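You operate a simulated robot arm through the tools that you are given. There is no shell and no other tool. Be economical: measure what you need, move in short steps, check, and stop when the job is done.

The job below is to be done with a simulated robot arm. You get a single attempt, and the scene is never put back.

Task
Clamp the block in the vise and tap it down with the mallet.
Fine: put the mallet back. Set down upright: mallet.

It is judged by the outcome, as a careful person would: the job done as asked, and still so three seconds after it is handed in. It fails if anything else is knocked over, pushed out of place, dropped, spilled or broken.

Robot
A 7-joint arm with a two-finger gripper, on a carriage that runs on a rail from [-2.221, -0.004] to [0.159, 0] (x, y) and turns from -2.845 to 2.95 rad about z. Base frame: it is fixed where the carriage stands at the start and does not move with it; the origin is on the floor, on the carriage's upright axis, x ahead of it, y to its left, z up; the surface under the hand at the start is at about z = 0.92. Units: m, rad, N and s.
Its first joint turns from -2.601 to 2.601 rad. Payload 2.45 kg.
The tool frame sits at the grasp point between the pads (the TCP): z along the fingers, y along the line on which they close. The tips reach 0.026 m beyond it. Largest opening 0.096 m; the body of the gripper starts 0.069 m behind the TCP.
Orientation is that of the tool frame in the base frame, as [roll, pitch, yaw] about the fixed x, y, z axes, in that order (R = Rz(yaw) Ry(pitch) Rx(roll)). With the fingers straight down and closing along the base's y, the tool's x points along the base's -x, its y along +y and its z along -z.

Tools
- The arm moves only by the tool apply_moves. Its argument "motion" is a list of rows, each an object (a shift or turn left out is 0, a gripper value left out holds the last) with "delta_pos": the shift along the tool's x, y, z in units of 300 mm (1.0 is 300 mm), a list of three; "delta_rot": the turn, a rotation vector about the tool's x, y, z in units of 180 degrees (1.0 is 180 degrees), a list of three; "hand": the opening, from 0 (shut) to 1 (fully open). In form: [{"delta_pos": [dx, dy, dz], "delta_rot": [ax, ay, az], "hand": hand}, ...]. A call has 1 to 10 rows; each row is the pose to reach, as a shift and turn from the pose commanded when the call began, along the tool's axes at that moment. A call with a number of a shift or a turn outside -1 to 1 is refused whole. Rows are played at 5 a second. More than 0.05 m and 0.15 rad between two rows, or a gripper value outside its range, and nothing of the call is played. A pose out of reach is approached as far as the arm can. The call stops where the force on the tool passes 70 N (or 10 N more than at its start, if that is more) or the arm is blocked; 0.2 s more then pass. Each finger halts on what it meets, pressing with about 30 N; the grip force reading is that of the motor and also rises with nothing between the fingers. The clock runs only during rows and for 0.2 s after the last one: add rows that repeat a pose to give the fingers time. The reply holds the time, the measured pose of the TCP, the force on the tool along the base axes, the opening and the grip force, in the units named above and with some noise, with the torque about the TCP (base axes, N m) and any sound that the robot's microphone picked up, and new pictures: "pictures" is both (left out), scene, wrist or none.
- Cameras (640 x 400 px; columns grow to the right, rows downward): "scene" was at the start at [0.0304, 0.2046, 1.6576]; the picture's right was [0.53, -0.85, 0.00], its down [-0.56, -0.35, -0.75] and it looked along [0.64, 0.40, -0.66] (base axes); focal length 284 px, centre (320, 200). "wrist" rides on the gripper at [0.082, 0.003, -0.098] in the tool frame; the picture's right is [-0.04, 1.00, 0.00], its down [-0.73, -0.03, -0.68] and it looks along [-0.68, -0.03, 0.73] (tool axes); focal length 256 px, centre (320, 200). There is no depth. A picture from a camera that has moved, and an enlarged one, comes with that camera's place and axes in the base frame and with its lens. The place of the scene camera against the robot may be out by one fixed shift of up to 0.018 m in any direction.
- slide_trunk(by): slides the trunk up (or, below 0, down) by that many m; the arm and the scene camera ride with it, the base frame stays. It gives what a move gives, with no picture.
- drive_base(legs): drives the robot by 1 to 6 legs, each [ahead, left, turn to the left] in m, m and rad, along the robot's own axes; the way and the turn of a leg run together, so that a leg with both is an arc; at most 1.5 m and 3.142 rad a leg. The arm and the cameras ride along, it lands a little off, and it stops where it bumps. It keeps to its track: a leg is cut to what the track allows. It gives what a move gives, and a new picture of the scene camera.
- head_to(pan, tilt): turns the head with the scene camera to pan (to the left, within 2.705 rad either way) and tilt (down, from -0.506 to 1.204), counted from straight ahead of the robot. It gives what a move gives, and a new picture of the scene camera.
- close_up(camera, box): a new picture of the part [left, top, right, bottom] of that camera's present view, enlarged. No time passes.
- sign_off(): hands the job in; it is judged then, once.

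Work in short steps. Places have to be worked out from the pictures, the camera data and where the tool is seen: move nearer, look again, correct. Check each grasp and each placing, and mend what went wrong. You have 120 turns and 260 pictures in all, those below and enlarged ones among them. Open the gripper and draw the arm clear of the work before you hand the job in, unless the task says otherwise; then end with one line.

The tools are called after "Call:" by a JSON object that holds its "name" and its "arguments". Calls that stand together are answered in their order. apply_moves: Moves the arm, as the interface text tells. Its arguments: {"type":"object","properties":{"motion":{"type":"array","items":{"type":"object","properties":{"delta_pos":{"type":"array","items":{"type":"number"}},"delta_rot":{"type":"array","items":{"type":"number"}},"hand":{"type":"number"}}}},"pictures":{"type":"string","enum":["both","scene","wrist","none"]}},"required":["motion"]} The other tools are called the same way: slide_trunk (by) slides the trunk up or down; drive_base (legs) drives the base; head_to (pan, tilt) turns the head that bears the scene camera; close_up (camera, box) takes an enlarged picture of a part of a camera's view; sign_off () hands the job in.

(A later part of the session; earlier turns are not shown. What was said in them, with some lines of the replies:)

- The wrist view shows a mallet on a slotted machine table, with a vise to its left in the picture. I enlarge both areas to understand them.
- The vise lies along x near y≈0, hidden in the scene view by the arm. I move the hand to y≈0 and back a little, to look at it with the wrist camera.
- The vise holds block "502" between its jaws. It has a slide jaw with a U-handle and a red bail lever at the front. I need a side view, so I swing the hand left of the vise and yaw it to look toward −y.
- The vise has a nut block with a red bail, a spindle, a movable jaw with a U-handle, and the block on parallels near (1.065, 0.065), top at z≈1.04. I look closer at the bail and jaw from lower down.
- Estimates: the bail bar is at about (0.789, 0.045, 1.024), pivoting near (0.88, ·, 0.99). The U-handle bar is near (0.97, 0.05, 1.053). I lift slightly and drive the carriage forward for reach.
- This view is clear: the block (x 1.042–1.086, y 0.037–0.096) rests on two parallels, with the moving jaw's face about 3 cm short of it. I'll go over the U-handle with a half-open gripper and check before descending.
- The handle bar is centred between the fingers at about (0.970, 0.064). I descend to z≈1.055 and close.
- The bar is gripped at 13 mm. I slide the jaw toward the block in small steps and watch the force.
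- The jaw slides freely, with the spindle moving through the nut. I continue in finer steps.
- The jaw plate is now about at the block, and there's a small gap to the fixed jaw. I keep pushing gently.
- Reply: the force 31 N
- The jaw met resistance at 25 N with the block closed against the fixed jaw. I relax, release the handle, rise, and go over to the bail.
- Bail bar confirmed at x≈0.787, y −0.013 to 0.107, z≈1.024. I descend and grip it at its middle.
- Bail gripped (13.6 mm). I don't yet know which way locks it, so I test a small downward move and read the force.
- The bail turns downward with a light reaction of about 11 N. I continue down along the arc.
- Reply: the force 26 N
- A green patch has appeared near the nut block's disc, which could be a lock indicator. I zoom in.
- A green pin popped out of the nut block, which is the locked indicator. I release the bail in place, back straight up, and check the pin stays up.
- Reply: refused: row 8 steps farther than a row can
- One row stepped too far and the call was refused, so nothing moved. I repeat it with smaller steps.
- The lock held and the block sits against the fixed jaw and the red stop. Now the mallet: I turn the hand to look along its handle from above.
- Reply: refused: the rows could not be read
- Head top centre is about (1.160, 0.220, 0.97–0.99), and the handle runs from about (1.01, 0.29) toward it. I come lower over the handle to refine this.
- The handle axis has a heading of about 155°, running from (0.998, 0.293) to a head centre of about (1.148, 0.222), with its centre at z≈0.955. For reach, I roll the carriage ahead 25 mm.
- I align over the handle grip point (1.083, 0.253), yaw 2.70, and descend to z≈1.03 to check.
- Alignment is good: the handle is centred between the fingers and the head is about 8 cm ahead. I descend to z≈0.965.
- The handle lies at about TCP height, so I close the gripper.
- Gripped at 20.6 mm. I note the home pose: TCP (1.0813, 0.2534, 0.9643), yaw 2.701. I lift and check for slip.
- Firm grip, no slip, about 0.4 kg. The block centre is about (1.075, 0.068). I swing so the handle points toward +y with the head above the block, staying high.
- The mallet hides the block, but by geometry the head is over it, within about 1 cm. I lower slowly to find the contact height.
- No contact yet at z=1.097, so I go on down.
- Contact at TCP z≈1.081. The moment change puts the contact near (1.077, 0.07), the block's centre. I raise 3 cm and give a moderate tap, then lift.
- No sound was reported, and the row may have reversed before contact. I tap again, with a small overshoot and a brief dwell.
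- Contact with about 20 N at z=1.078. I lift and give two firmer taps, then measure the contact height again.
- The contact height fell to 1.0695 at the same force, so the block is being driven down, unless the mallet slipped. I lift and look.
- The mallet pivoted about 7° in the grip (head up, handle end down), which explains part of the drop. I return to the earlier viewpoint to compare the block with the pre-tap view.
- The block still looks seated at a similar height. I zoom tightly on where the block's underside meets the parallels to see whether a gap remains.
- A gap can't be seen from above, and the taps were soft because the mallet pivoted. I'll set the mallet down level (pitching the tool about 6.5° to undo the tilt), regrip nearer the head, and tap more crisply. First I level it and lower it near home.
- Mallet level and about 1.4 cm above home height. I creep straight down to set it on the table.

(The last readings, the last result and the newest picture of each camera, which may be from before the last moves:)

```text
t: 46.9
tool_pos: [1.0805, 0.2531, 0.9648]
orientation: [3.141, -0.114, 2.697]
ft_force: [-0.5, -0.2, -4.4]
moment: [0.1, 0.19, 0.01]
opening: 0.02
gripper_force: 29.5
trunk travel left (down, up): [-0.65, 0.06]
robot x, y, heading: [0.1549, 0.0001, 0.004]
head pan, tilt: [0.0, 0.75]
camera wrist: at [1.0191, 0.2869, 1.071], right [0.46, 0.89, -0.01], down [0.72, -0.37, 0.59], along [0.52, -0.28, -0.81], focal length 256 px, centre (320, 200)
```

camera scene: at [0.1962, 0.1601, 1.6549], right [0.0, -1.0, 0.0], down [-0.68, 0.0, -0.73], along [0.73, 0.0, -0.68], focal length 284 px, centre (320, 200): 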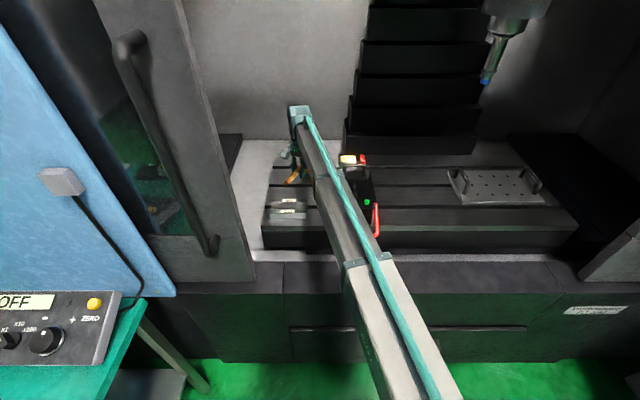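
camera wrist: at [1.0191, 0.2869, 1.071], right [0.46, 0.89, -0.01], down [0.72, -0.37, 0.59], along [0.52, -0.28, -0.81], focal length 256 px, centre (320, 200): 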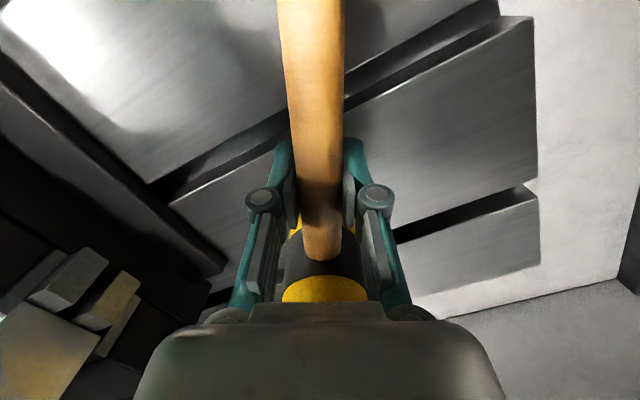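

Call:
{"name": "apply_moves", "arguments": {"motion": [{"delta_pos": [-0.0005, 0, 0.004], "hand": 0}, {"delta_pos": [-0.0009, 0, 0.008], "hand": 0}, {"delta_pos": [-0.0009, 0, 0.008], "hand": 0}], "pictures": "none"}}

```text
t: 47.7
tool_pos: [1.0801, 0.2541, 0.9623]
orientation: [3.14, -0.114, 2.698]
ft_force: [0.1, 0.9, -2.9]
moment: [0.07, 0.02, 0.02]
opening: 0.0202
gripper_force: 30.5
trunk travel left (down, up): [-0.65, 0.06]
robot x, y, heading: [0.1558, 0.002, 0.0]
head pan, tilt: [0.0, 0.75]
```

The moment has dropped, so the head is touching the table. I ease down another 0.6 mm and open.

Call:
{"name": "apply_moves", "arguments": {"motion": [{"delta_pos": [-0.0002, 0, 0.002], "hand": 0}, {"delta_pos": [-0.0002, 0, 0.002], "hand": 0.25}, {"delta_pos": [-0.0002, 0, 0.002], "hand": 0.5}, {"delta_pos": [-0.0002, 0, 0.002], "hand": 0.6}, {"delta_pos": [-0.0002, 0, 0.002], "hand": 0.6}], "pictures": "wrist"}}

```text
t: 48.9
tool_pos: [1.0796, 0.2545, 0.9615]
orientation: [3.141, -0.114, 2.698]
ft_force: [-0.6, -0.2, 0.3]
moment: [0.04, 0.02, 0.0]
opening: 0.0578
gripper_force: 0.1
trunk travel left (down, up): [-0.65, 0.06]
robot x, y, heading: [0.1561, -0.0015, -0.003]
head pan, tilt: [0.0, 0.75]
camera wrist: at [1.0187, 0.287, 1.0685], right [0.46, 0.89, -0.01], down [0.72, -0.37, 0.59], along [0.52, -0.28, -0.81], focal length 256 px, centre (320, 200)
```

wrist: 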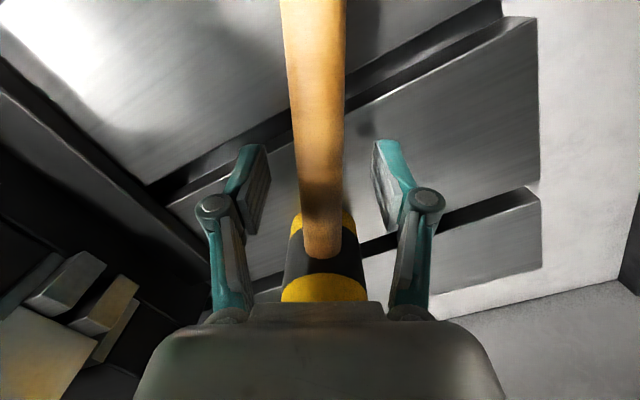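

The mallet stands on its face. Without lifting, I return the tool to vertical and shift 2 cm toward the head, then regrip.

Call:
{"name": "apply_moves", "arguments": {"motion": [{"delta_pos": [0, 0, 0], "delta_rot": [0, -0.018, 0]}, {"delta_pos": [0, 0, 0], "delta_rot": [0, -0.036, 0]}, {"delta_pos": [-0.035, 0, -0.004], "delta_rot": [0, -0.036, 0]}, {"delta_pos": [-0.07, 0, -0.008], "delta_rot": [0, -0.036, 0]}, {"delta_pos": [-0.07, 0, -0.008], "delta_rot": [0, -0.036, 0]}], "pictures": "wrist"}}

```text
t: 50.1
tool_pos: [1.1001, 0.2445, 0.9623]
orientation: [3.141, 0.0, 2.698]
ft_force: [1.3, -0.5, 0.1]
moment: [-0.01, -0.03, 0.02]
opening: 0.0576
gripper_force: 0.0
trunk travel left (down, up): [-0.65, 0.06]
robot x, y, heading: [0.1542, 0.0007, -0.002]
head pan, tilt: [0.0, 0.75]
camera wrist: at [1.0273, 0.2831, 1.0598], right [0.46, 0.89, 0.0], down [0.65, -0.34, 0.68], along [0.6, -0.32, -0.73], focal length 256 px, centre (320, 200)
```

wrist: 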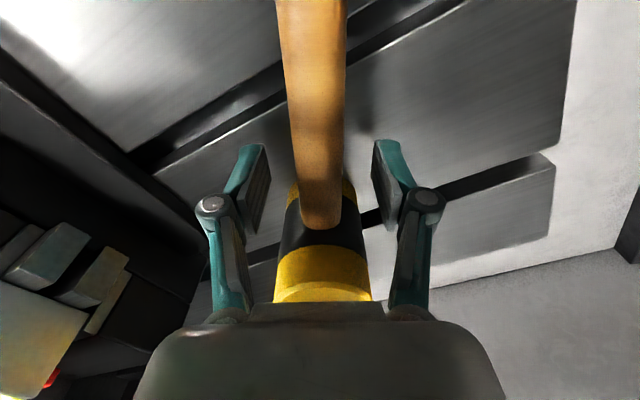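

Now about 5 cm from the head's axis. I close, lift and swing over the block again.

Call:
{"name": "apply_moves", "arguments": {"motion": [{"delta_pos": [0, 0, 0], "hand": 0.2}, {"delta_pos": [0, 0, 0], "hand": 0.0}, {"delta_pos": [0, 0, 0], "hand": 0.0}, {"delta_pos": [0, 0, 0], "hand": 0.0}, {"delta_pos": [0, 0, -0.05], "hand": 0}, {"delta_pos": [0, 0, -0.2], "hand": 0}, {"delta_pos": [0, 0, -0.35], "hand": 0}, {"delta_pos": [0, 0, -0.5], "hand": 0}, {"delta_pos": [0, 0, -0.65], "hand": 0}], "pictures": "wrist"}}

```text
t: 52.1
tool_pos: [1.1006, 0.2473, 1.1573]
orientation: [3.141, 0.0, 2.698]
ft_force: [0.3, 0.3, -4.0]
moment: [0.04, 0.1, 0.02]
opening: 0.0203
gripper_force: 30.1
trunk travel left (down, up): [-0.65, 0.06]
robot x, y, heading: [0.1558, -0.0047, -0.0]
head pan, tilt: [0.0, 0.75]
camera wrist: at [1.0278, 0.2849, 1.2546], right [0.46, 0.89, 0.0], down [0.65, -0.34, 0.68], along [0.6, -0.32, -0.73], focal length 256 px, centre (320, 200)
```

wrist: 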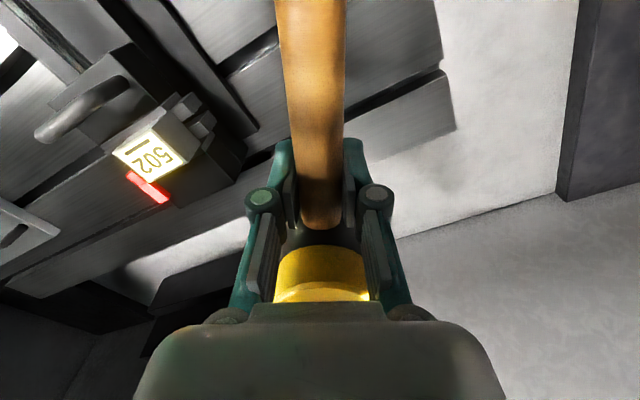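

Call:
{"name": "apply_moves", "arguments": {"motion": [{"delta_pos": [-0.009, -0.054, 0], "delta_rot": [0, 0, 0.038], "hand": 0}, {"delta_pos": [-0.018, -0.108, 0], "delta_rot": [0, 0, 0.076], "hand": 0}, {"delta_pos": [-0.027, -0.162, 0], "delta_rot": [0, 0, 0.114], "hand": 0}, {"delta_pos": [-0.036, -0.216, 0], "delta_rot": [0, 0, 0.152], "hand": 0}, {"delta_pos": [-0.045, -0.27, 0], "delta_rot": [0, 0, 0.19], "hand": 0}, {"delta_pos": [-0.054, -0.324, 0], "delta_rot": [0, 0, 0.228], "hand": 0}, {"delta_pos": [-0.063, -0.378, 0], "delta_rot": [0, 0, 0.266], "hand": 0}, {"delta_pos": [-0.073, -0.43, 0], "delta_rot": [0, 0, 0.302], "hand": 0}, {"delta_pos": [-0.073, -0.43, 0.1], "delta_rot": [0, 0, 0.302], "hand": 0}, {"delta_pos": [-0.073, -0.43, 0.2], "delta_rot": [0, 0, 0.302], "hand": 0}], "pictures": "wrist"}}

```text
t: 54.3
tool_pos: [1.0634, 0.1195, 1.0968]
orientation: [3.141, 0.0, 1.75]
ft_force: [-0.4, 0.6, -3.5]
moment: [0.12, 0.02, -0.02]
opening: 0.0202
gripper_force: 29.5
trunk travel left (down, up): [-0.65, 0.06]
robot x, y, heading: [0.1518, 0.0011, -0.002]
head pan, tilt: [0.0, 0.75]
camera wrist: at [1.0531, 0.1998, 1.1941], right [0.99, 0.14, 0.0], down [0.1, -0.73, 0.68], along [0.09, -0.67, -0.73], focal length 256 px, centre (320, 200)
```

wrist: 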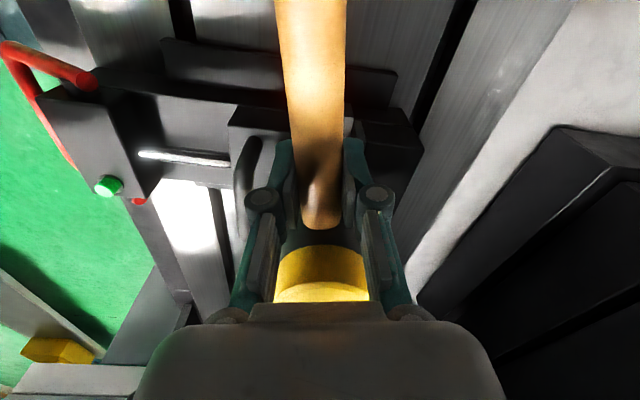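

If the block hasn't moved, contact should come at about z≈1.079. I probe slowly.

Call:
{"name": "apply_moves", "arguments": {"motion": [{"delta_pos": [0, 0, 0.02], "hand": 0}, {"delta_pos": [0, 0, 0.04], "hand": 0}, {"delta_pos": [0, 0, 0.05], "hand": 0}, {"delta_pos": [0, 0, 0.053], "hand": 0}, {"delta_pos": [0, 0, 0.053], "hand": 0}], "pictures": "none"}}

```text
t: 55.5
tool_pos: [1.0645, 0.1191, 1.0811]
orientation: [3.141, 0.002, 1.748]
ft_force: [-0.2, -0.1, -4.4]
moment: [0.09, 0.0, 0.0]
opening: 0.0204
gripper_force: 30.2
trunk travel left (down, up): [-0.65, 0.06]
robot x, y, heading: [0.1542, 0.0007, -0.001]
head pan, tilt: [0.0, 0.75]
```

Call:
{"name": "apply_moves", "arguments": {"motion": [{"delta_pos": [0, 0, 0.004], "hand": 0}, {"delta_pos": [0, 0, 0.007], "hand": 0}, {"delta_pos": [0, 0, 0.007], "hand": 0}], "pictures": "none"}}

```text
t: 56.3
tool_pos: [1.0642, 0.1187, 1.0782]
orientation: [3.141, -0.002, 1.749]
ft_force: [-0.5, -0.6, -4.4]
moment: [0.1, 0.02, 0.02]
opening: 0.0204
gripper_force: 30.3
trunk travel left (down, up): [-0.65, 0.06]
robot x, y, heading: [0.15, 0.0005, -0.004]
head pan, tilt: [0.0, 0.75]
```

Call:
{"name": "apply_moves", "arguments": {"motion": [{"delta_pos": [0, 0, 0.003], "hand": 0}, {"delta_pos": [0, 0, 0.006], "hand": 0}, {"delta_pos": [0, 0, 0.006], "hand": 0}], "pictures": "none"}}

```text
t: 57.1
tool_pos: [1.0648, 0.1184, 1.0771]
orientation: [-3.14, 0.0, 1.749]
ft_force: [0.4, -0.2, -0.8]
moment: [-0.04, -0.01, 0.02]
opening: 0.0201
gripper_force: 29.8
trunk travel left (down, up): [-0.65, 0.06]
robot x, y, heading: [0.1514, -0.0003, 0.0]
head pan, tilt: [0.0, 0.75]
```

Contact at 1.077, about 1.5–2 mm lower than before the taps, so the block has likely seated partly. Now a crisp tap from higher: full speed through contact, then an immediate lift.

Call:
{"name": "apply_moves", "arguments": {"motion": [{"delta_pos": [0, 0, -0.15], "hand": 0}, {"delta_pos": [0, 0, -0.3], "hand": 0}, {"delta_pos": [0, 0, -0.3], "hand": 0}, {"delta_pos": [0, 0, -0.14], "hand": 0}, {"delta_pos": [0, 0, 0.02], "hand": 0}, {"delta_pos": [0, 0, -0.1], "hand": 0}, {"delta_pos": [0, 0, -0.1], "hand": 0}], "pictures": "none"}}

```text
t: 58.7
tool_pos: [1.0663, 0.1186, 1.1065]
orientation: [-3.141, -0.001, 1.748]
ft_force: [-0.3, 0.2, -3.7]
moment: [0.12, 0.01, -0.05]
opening: 0.0201
gripper_force: 29.9
trunk travel left (down, up): [-0.65, 0.06]
robot x, y, heading: [0.1523, 0.0021, -0.001]
head pan, tilt: [0.0, 0.75]
```

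No slip this time. I repeat the tap, ending the call at the blow so I can read the force and any sound.

Call:
{"name": "apply_moves", "arguments": {"motion": [{"delta_pos": [0, 0, -0.1], "hand": 0}, {"delta_pos": [0, 0, -0.2], "hand": 0}, {"delta_pos": [0, 0, -0.2], "hand": 0}, {"delta_pos": [0, 0, -0.04], "hand": 0}, {"delta_pos": [0, 0, 0.12], "hand": 0}], "pictures": "none"}}

```text
t: 59.9
tool_pos: [1.0642, 0.1189, 1.0735]
orientation: [3.137, 0.001, 1.75]
ft_force: [3.8, 1.8, 12.2]
moment: [-0.26, 0.0, 0.11]
opening: 0.0202
gripper_force: 29.7
trunk travel left (down, up): [-0.65, 0.06]
robot x, y, heading: [0.1505, -0.0022, 0.004]
head pan, tilt: [0.0, 0.75]
```

Call:
{"name": "apply_moves", "arguments": {"motion": [{"delta_pos": [0, 0, -0.01], "hand": 0}, {"delta_pos": [0, 0, -0.01], "hand": 0}], "pictures": "wrist"}}

```text
t: 60.5
tool_pos: [1.0641, 0.1195, 1.0721]
orientation: [-3.141, 0.0, 1.748]
ft_force: [1.0, 0.7, 1.0]
moment: [0.0, 0.0, 0.03]
opening: 0.0199
gripper_force: 29.8
trunk travel left (down, up): [-0.65, 0.06]
robot x, y, heading: [0.1549, -0.0002, -0.001]
head pan, tilt: [0.0, 0.75]
camera wrist: at [1.0529, 0.1998, 1.1714], right [0.99, 0.14, 0.0], down [0.1, -0.73, 0.68], along [0.09, -0.67, -0.73], focal length 256 px, centre (320, 200)
```

wrist: 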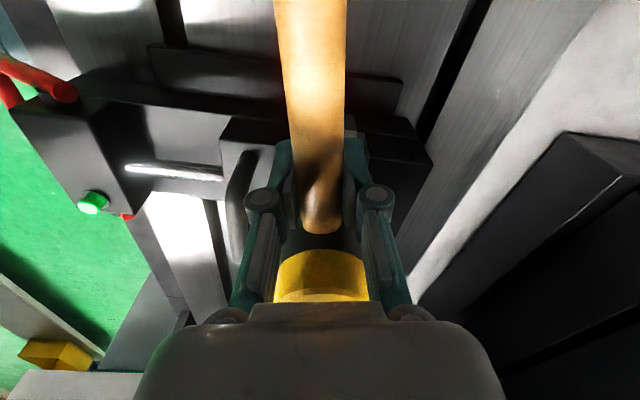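

The mallet pivoted slightly again, so I can't attribute the drop for certain. I go back to the reference viewpoint and compare the block height against the red stop and jaw.

Call:
{"name": "apply_moves", "arguments": {"motion": [{"delta_pos": [0, 0, -0.15], "hand": 0}, {"delta_pos": [0, 0, -0.293], "hand": 0}, {"delta_pos": [0.053, 0.017, -0.293], "delta_rot": [0, 0, -0.038], "hand": 0}, {"delta_pos": [0.106, 0.034, -0.293], "delta_rot": [0, 0, -0.076], "hand": 0}, {"delta_pos": [0.16, 0.051, -0.293], "delta_rot": [0, 0, -0.114], "hand": 0}, {"delta_pos": [0.215, 0.068, -0.293], "delta_rot": [0, 0, -0.152], "hand": 0}, {"delta_pos": [0.27, 0.085, -0.293], "delta_rot": [0, 0, -0.19], "hand": 0}, {"delta_pos": [0.323, 0.102, -0.293], "delta_rot": [0, 0, -0.228], "hand": 0}, {"delta_pos": [0.377, 0.119, -0.293], "delta_rot": [0, 0, -0.266], "hand": 0}, {"delta_pos": [0.431, 0.136, -0.293], "delta_rot": [0, 0, -0.305], "hand": 0}], "pictures": "wrist"}}

Call:
{"name": "close_up", "arguments": {"camera": "wrist", "box": [120, 140, 220, 220]}}

Call:
{"name": "close_up", "arguments": {"camera": "wrist", "box": [130, 90, 220, 150]}}

```text
t: 62.7
tool_pos: [1.0807, 0.2541, 1.1619]
orientation: [3.141, -0.001, 2.709]
ft_force: [0.4, -0.8, -4.1]
moment: [0.04, 0.08, 0.0]
opening: 0.02
gripper_force: 29.8
trunk travel left (down, up): [-0.65, 0.06]
robot x, y, heading: [0.1512, 0.0007, -0.005]
head pan, tilt: [0.0, 0.75]
camera wrist: at [1.0089, 0.2908, 1.2595], right [0.45, 0.89, 0.0], down [0.65, -0.33, 0.68], along [0.6, -0.31, -0.73], focal length 256 px, centre (320, 200)
```

wrist: 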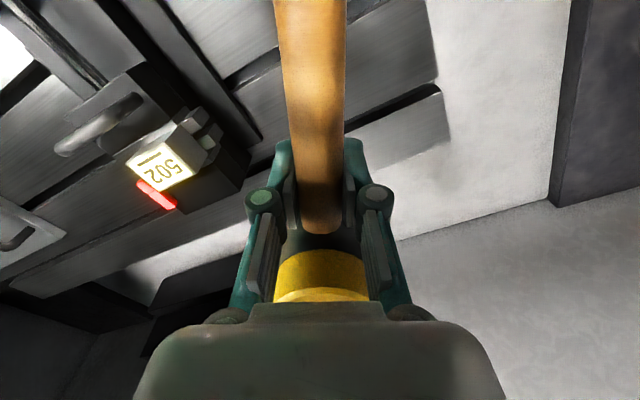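

```text
5.00 times, centred on (170, 180) of wrist
camera zoom: at [1.0089, 0.2908, 1.2595], right [0.45, 0.89, 0.0], down [0.65, -0.33, 0.68], along [0.6, -0.31, -0.73], focal length 1280 px, centre (1070, 300)
```

zoom: 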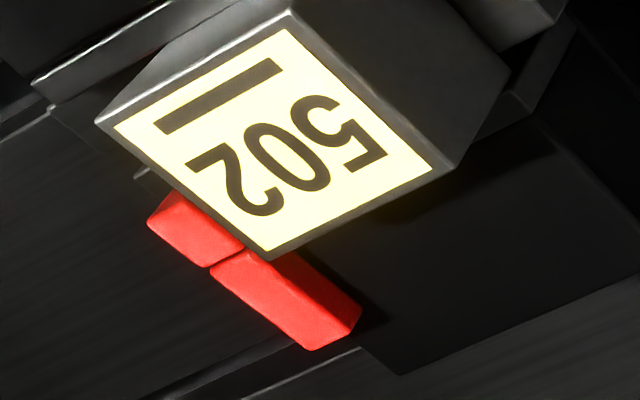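

```text
6.67 times, centred on (175, 120) of wrist
camera zoom: at [1.0089, 0.2908, 1.2595], right [0.45, 0.89, 0.0], down [0.65, -0.33, 0.68], along [0.6, -0.31, -0.73], focal length 1707 px, centre (1287, 733)
```

zoom: 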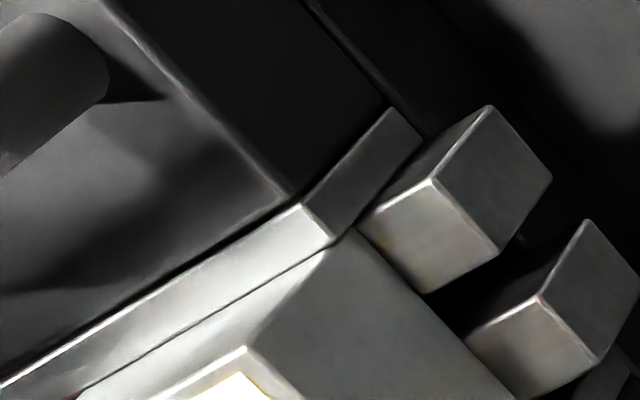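

The block shifted exactly as the fixed red stop did, so it no longer moves under blows. Together with the earlier 1.6 mm drop, it appears seated. I'll return the mallet home, levelled by about 0.09 rad, then inspect the block from a low angle.

Call:
{"name": "apply_moves", "arguments": {"motion": [{"delta_pos": [-0.036, -0.001, 0.08], "delta_rot": [0, 0.015, 0.0035], "hand": 0}, {"delta_pos": [-0.072, -0.002, 0.2], "delta_rot": [0, 0.029, 0.0035], "hand": 0}, {"delta_pos": [-0.072, -0.002, 0.34], "delta_rot": [0, 0.029, 0.0035], "hand": 0}, {"delta_pos": [-0.072, -0.002, 0.48], "delta_rot": [0, 0.029, 0.0035], "hand": 0}, {"delta_pos": [-0.072, -0.002, 0.58], "delta_rot": [0, 0.029, 0.0035], "hand": 0}, {"delta_pos": [-0.072, -0.002, 0.623], "delta_rot": [0, 0.029, 0.0035], "hand": 0}, {"delta_pos": [-0.072, -0.002, 0.645], "delta_rot": [0, 0.029, 0.0035], "hand": 0}, {"delta_pos": [-0.072, -0.002, 0.645], "delta_rot": [0, 0.029, 0.0035], "hand": 0}]}}

Call:
{"name": "close_up", "arguments": {"camera": "scene", "box": [240, 120, 400, 240]}}

```text
t: 64.5
tool_pos: [1.101, 0.2442, 0.9677]
orientation: [-3.139, -0.093, 2.698]
ft_force: [-0.2, 0.5, -4.0]
moment: [0.05, 0.12, -0.01]
opening: 0.0201
gripper_force: 29.7
trunk travel left (down, up): [-0.65, 0.06]
robot x, y, heading: [0.1564, 0.0024, 0.004]
head pan, tilt: [0.0, 0.75]
camera scene: at [0.1961, 0.16, 1.6549], right [0.0, -1.0, 0.0], down [-0.68, 0.0, -0.73], along [0.73, 0.0, -0.68], focal length 284 px, centre (320, 200)
camera wrist: at [1.0375, 0.2782, 1.0722], right [0.47, 0.88, 0.0], down [0.7, -0.37, 0.61], along [0.54, -0.29, -0.79], focal length 256 px, centre (320, 200)
```

scene: 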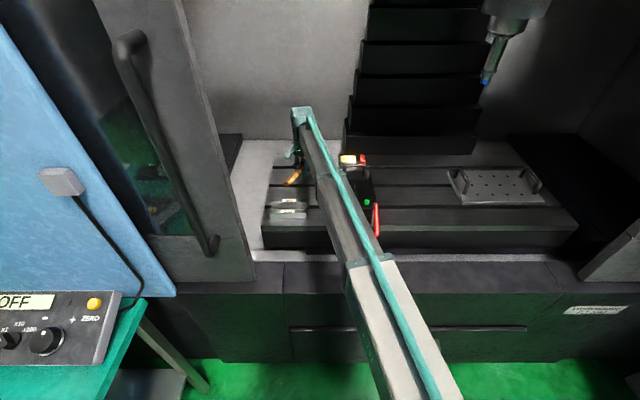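
wrist: 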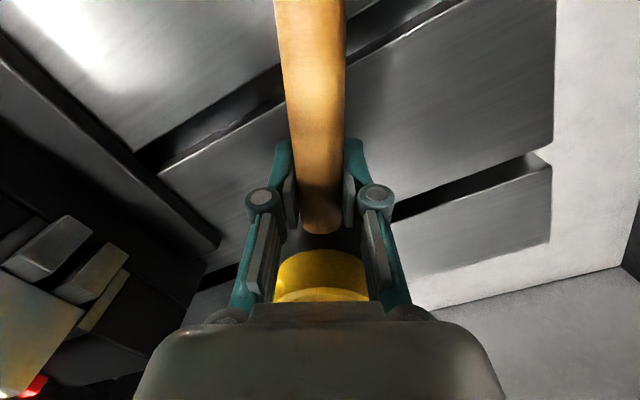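

```text
3.33 times, centred on (320, 180) of scene
camera zoom: at [0.1961, 0.16, 1.6549], right [0.0, -1.0, 0.0], down [-0.68, 0.0, -0.73], along [0.73, 0.0, -0.68], focal length 947 px, centre (320, 267)
```

zoom: 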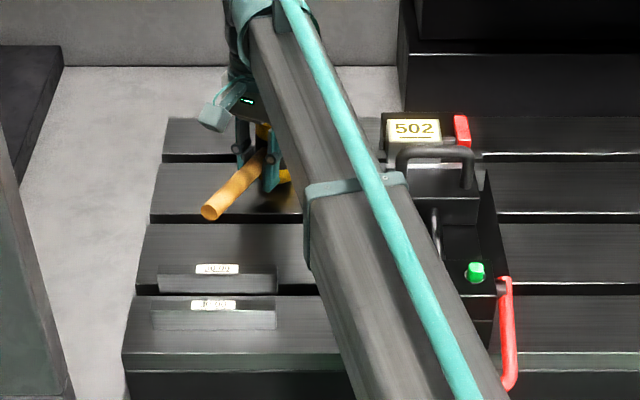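

The label sits a pixel or two lower here than in the pre-tap view, consistent with seating. Now I creep the mallet down to the table.

Call:
{"name": "apply_moves", "arguments": {"motion": [{"delta_pos": [-0.0006, 0, 0.007], "hand": 0}, {"delta_pos": [-0.0012, 0, 0.013], "hand": 0}, {"delta_pos": [-0.0012, 0, 0.013], "hand": 0}], "pictures": "none"}}

```text
t: 65.3
tool_pos: [1.1013, 0.2436, 0.9642]
orientation: [-3.14, -0.09, 2.695]
ft_force: [-0.2, -0.3, -2.9]
moment: [-0.03, -0.02, 0.01]
opening: 0.0202
gripper_force: 29.7
trunk travel left (down, up): [-0.65, 0.06]
robot x, y, heading: [0.1587, 0.0001, -0.001]
head pan, tilt: [0.0, 0.75]
```

It's touching (the moment is unloaded). I ease down 0.6 mm, release, straighten the tool, and lift off vertically.

Call:
{"name": "apply_moves", "arguments": {"motion": [{"delta_pos": [-0.0002, 0, 0.002], "hand": 0}, {"delta_pos": [-0.0002, 0, 0.002], "hand": 0.2}, {"delta_pos": [-0.0002, 0, 0.002], "hand": 0.4}, {"delta_pos": [-0.0002, 0, 0.002], "hand": 0.6}, {"delta_pos": [-0.0002, 0, 0.002], "hand": 0.6}, {"delta_pos": [-0.0002, 0, 0.002], "delta_rot": [0, -0.0145, 0], "hand": 0.6}, {"delta_pos": [-0.0002, 0, 0.002], "delta_rot": [0, -0.029, 0], "hand": 0.6}], "pictures": "wrist"}}

```text
t: 66.9
tool_pos: [1.1005, 0.2436, 0.9634]
orientation: [-3.14, 0.0, 2.696]
ft_force: [-0.3, 0.9, 0.3]
moment: [0.03, 0.04, 0.02]
opening: 0.0577
gripper_force: 0.1
trunk travel left (down, up): [-0.65, 0.06]
robot x, y, heading: [0.1537, -0.0005, -0.002]
head pan, tilt: [0.0, 0.75]
camera wrist: at [1.0282, 0.2817, 1.0618], right [0.47, 0.88, 0.0], down [0.65, -0.34, 0.68], along [0.6, -0.32, -0.73], focal length 256 px, centre (320, 200)
```

wrist: 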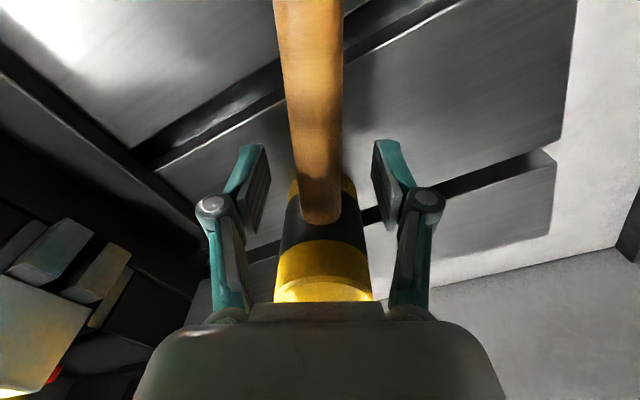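

The mallet stands free on its face at its original spot. I lift straight up and fully open the hand.

Call:
{"name": "apply_moves", "arguments": {"motion": [{"delta_pos": [0, 0, -0.12], "hand": 0.7}, {"delta_pos": [0, 0, -0.27], "hand": 0.9}, {"delta_pos": [0, 0, -0.42], "hand": 1.0}, {"delta_pos": [0, 0, -0.57], "hand": 1.0}, {"delta_pos": [0, 0, -0.66], "hand": 1.0}], "pictures": "wrist"}}

Call:
{"name": "close_up", "arguments": {"camera": "scene", "box": [240, 120, 400, 240]}}

```text
t: 68.1
tool_pos: [1.1004, 0.2445, 1.1624]
orientation: [-3.139, -0.001, 2.698]
ft_force: [-0.1, 0.6, -0.2]
moment: [0.0, 0.04, -0.01]
opening: 0.0959
gripper_force: 0.1
trunk travel left (down, up): [-0.65, 0.06]
robot x, y, heading: [0.1556, -0.0002, -0.003]
head pan, tilt: [0.0, 0.75]
camera wrist: at [1.0281, 0.282, 1.2604], right [0.47, 0.88, 0.0], down [0.65, -0.34, 0.68], along [0.6, -0.32, -0.73], focal length 256 px, centre (320, 200)
```

wrist: 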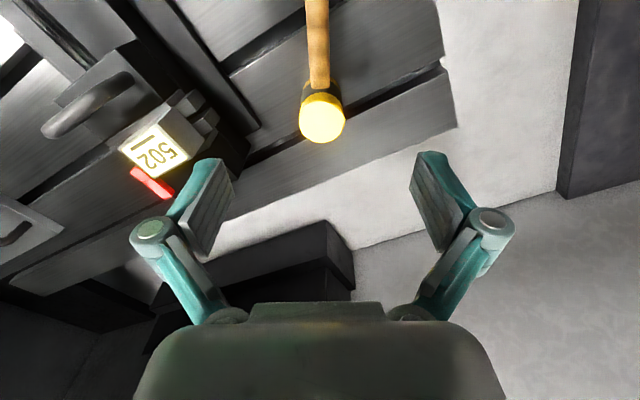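

```text
3.33 times, centred on (320, 180) of scene
camera zoom: at [0.1953, 0.1598, 1.6549], right [0.0, -1.0, 0.0], down [-0.68, 0.0, -0.73], along [0.73, 0.0, -0.68], focal length 947 px, centre (320, 267)
```

zoom: 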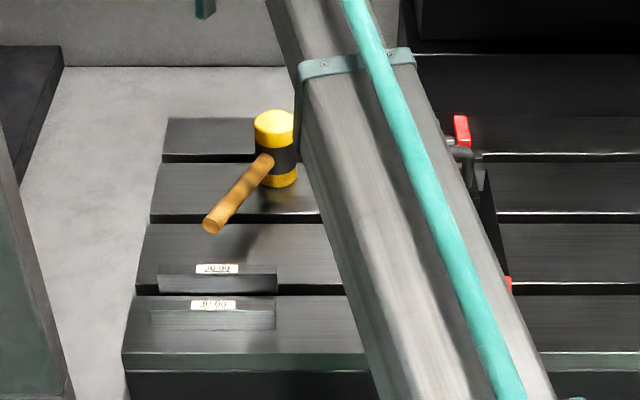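

The mallet is upright at its original place. Now I turn the hand to view the block from +y.

Call:
{"name": "apply_moves", "arguments": {"motion": [{"delta_pos": [0, -0.026, 0], "delta_rot": [0, 0, 0.04]}, {"delta_pos": [0, -0.052, 0], "delta_rot": [0, 0, 0.08]}, {"delta_pos": [0, -0.078, 0], "delta_rot": [0, 0, 0.12]}, {"delta_pos": [0, -0.104, 0], "delta_rot": [0, 0, 0.16]}, {"delta_pos": [0, -0.13, 0], "delta_rot": [0, 0, 0.2]}, {"delta_pos": [0, -0.156, 0], "delta_rot": [0, 0, 0.24]}, {"delta_pos": [0, -0.182, 0], "delta_rot": [0, 0, 0.28]}, {"delta_pos": [0, -0.208, 0], "delta_rot": [0, 0, 0.32]}, {"delta_pos": [0, -0.237, 0], "delta_rot": [0, 0, 0.359]}], "pictures": "none"}}

Call:
{"name": "apply_moves", "arguments": {"motion": [{"delta_pos": [0, 0, 0.05], "delta_rot": [0, -0.03, 0]}, {"delta_pos": [0, 0, 0.1], "delta_rot": [0, -0.06, 0]}, {"delta_pos": [0, 0, 0.16], "delta_rot": [0, -0.09, 0]}, {"delta_pos": [0, 0, 0.23], "delta_rot": [0, -0.12, 0]}, {"delta_pos": [0, 0, 0.29], "delta_rot": [0, -0.13, 0]}], "pictures": "wrist"}}

Call:
{"name": "close_up", "arguments": {"camera": "wrist", "box": [260, 110, 400, 210]}}

```text
t: 70.1
tool_pos: [1.07, 0.1796, 1.162]
orientation: [3.14, 0.002, 1.566]
ft_force: [-0.3, 0.3, 0.7]
moment: [-0.02, 0.0, -0.01]
opening: 0.0959
gripper_force: 0.1
trunk travel left (down, up): [-0.65, 0.06]
robot x, y, heading: [0.1516, 0.0003, 0.002]
head pan, tilt: [0.0, 0.75]
```

```text
t: 71.3
tool_pos: [1.0708, 0.1793, 1.0741]
orientation: [3.141, 0.411, 1.569]
ft_force: [0.4, 0.2, -0.5]
moment: [0.04, -0.02, 0.0]
opening: 0.096
gripper_force: 0.1
trunk travel left (down, up): [-0.65, 0.06]
robot x, y, heading: [0.152, -0.0001, -0.001]
head pan, tilt: [0.0, 0.75]
camera wrist: at [1.0734, 0.2939, 1.132], right [1.0, -0.04, 0.02], down [-0.03, -0.4, 0.92], along [-0.03, -0.92, -0.4], focal length 256 px, centre (320, 200)
```

wrist: 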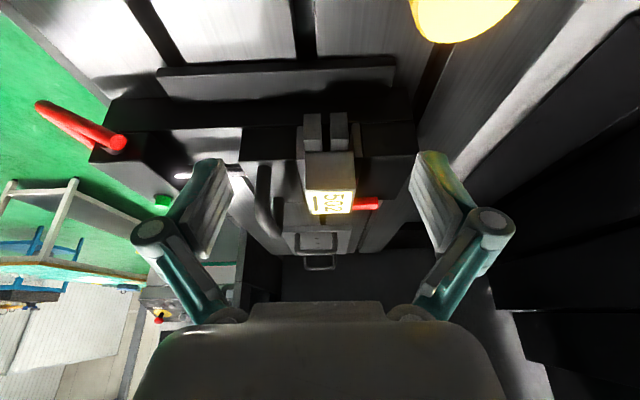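

```text
4.00 times, centred on (330, 160) of wrist
camera zoom: at [1.0734, 0.2939, 1.132], right [1.0, -0.04, 0.02], down [-0.03, -0.4, 0.92], along [-0.03, -0.92, -0.4], focal length 1024 px, centre (280, 360)
```

zoom: 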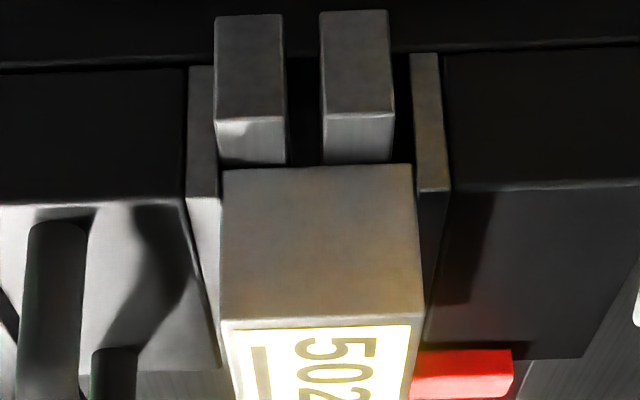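

Call:
{"name": "close_up", "arguments": {"camera": "wrist", "box": [300, 130, 370, 165]}}

```text
9.14 times, centred on (335, 148) of wrist
camera zoom: at [1.0734, 0.2939, 1.132], right [1.0, -0.04, 0.02], down [-0.03, -0.4, 0.92], along [-0.03, -0.92, -0.4], focal length 2340 px, centre (183, 680)
```

zoom: 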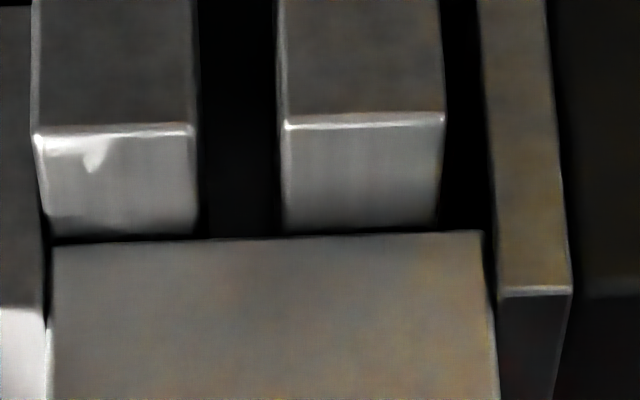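

The block's underside meets the parallels with only a contact-shadow line, and it is tight between both jaw plates, so it looks seated. I level the hand and draw it back and up, clear of the work.

Call:
{"name": "apply_moves", "arguments": {"motion": [{"delta_pos": [0.05, 0, -0.12], "delta_rot": [0, 0.03, 0]}, {"delta_pos": [0.1, 0, -0.24], "delta_rot": [0, 0.06, 0]}, {"delta_pos": [0.15, 0, -0.36], "delta_rot": [0, 0.1, 0]}, {"delta_pos": [0.18, 0, -0.43], "delta_rot": [0, 0.13, 0]}, {"delta_pos": [0.18, -0.13, -0.43], "delta_rot": [0, 0.13, 0]}, {"delta_pos": [0.18, -0.26, -0.43], "delta_rot": [0, 0.13, 0]}, {"delta_pos": [0.18, -0.4, -0.43], "delta_rot": [0, 0.13, 0]}, {"delta_pos": [0.18, -0.54, -0.43], "delta_rot": [0, 0.13, 0]}]}}

Call:
{"name": "close_up", "arguments": {"camera": "wrist", "box": [180, 0, 640, 290]}}

```text
t: 73.1
tool_pos: [0.9069, 0.2811, 1.1722]
orientation: [-3.142, 0.0, 1.568]
ft_force: [-0.4, 1.0, 0.3]
moment: [-0.03, -0.01, 0.04]
opening: 0.0959
gripper_force: 0.1
trunk travel left (down, up): [-0.65, 0.06]
robot x, y, heading: [0.1546, -0.0008, 0.001]
head pan, tilt: [0.0, 0.75]
camera scene: at [0.1948, 0.1599, 1.6549], right [0.0, -1.0, 0.0], down [-0.68, 0.0, -0.73], along [0.73, 0.0, -0.68], focal length 284 px, centre (320, 200)
camera wrist: at [0.9104, 0.3632, 1.2709], right [1.0, -0.04, 0.0], down [-0.03, -0.73, 0.68], along [-0.03, -0.68, -0.73], focal length 256 px, centre (320, 200)
```

scene: 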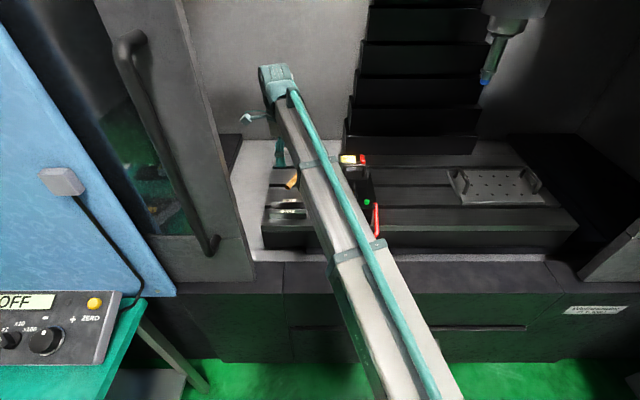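
wrist: 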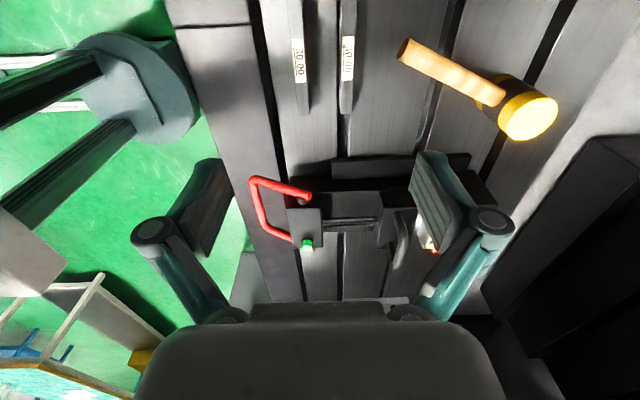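

```text
1.38 times, centred on (410, 145) of wrist
camera zoom: at [0.9104, 0.3632, 1.2709], right [1.0, -0.04, 0.0], down [-0.03, -0.73, 0.68], along [-0.03, -0.68, -0.73], focal length 353 px, centre (196, 276)
```

zoom: 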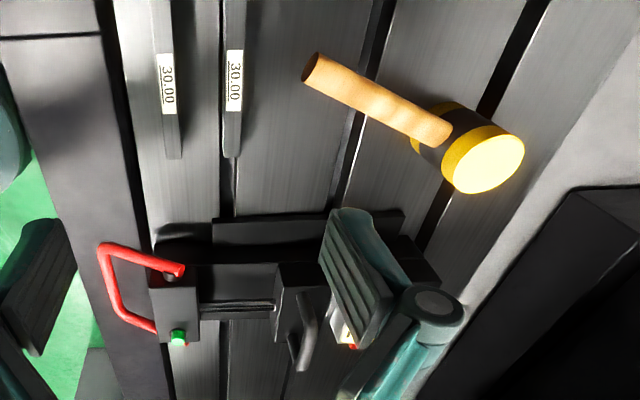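

The vise is locked with the green pin up, the block is held on its parallels, and the mallet stands upright at home. The hand is open and clear, so I hand it in.

Call:
{"name": "sign_off", "arguments": {}}

```text
The job is handed in.
```

I clamped block 502 in the vise (lever down, green lock pin up), tapped it down with the mallet until it stopped moving, and set the mallet back upright in its place; the block looks seated on its parallels, but I judged that from contact height and camera views, not a direct check.
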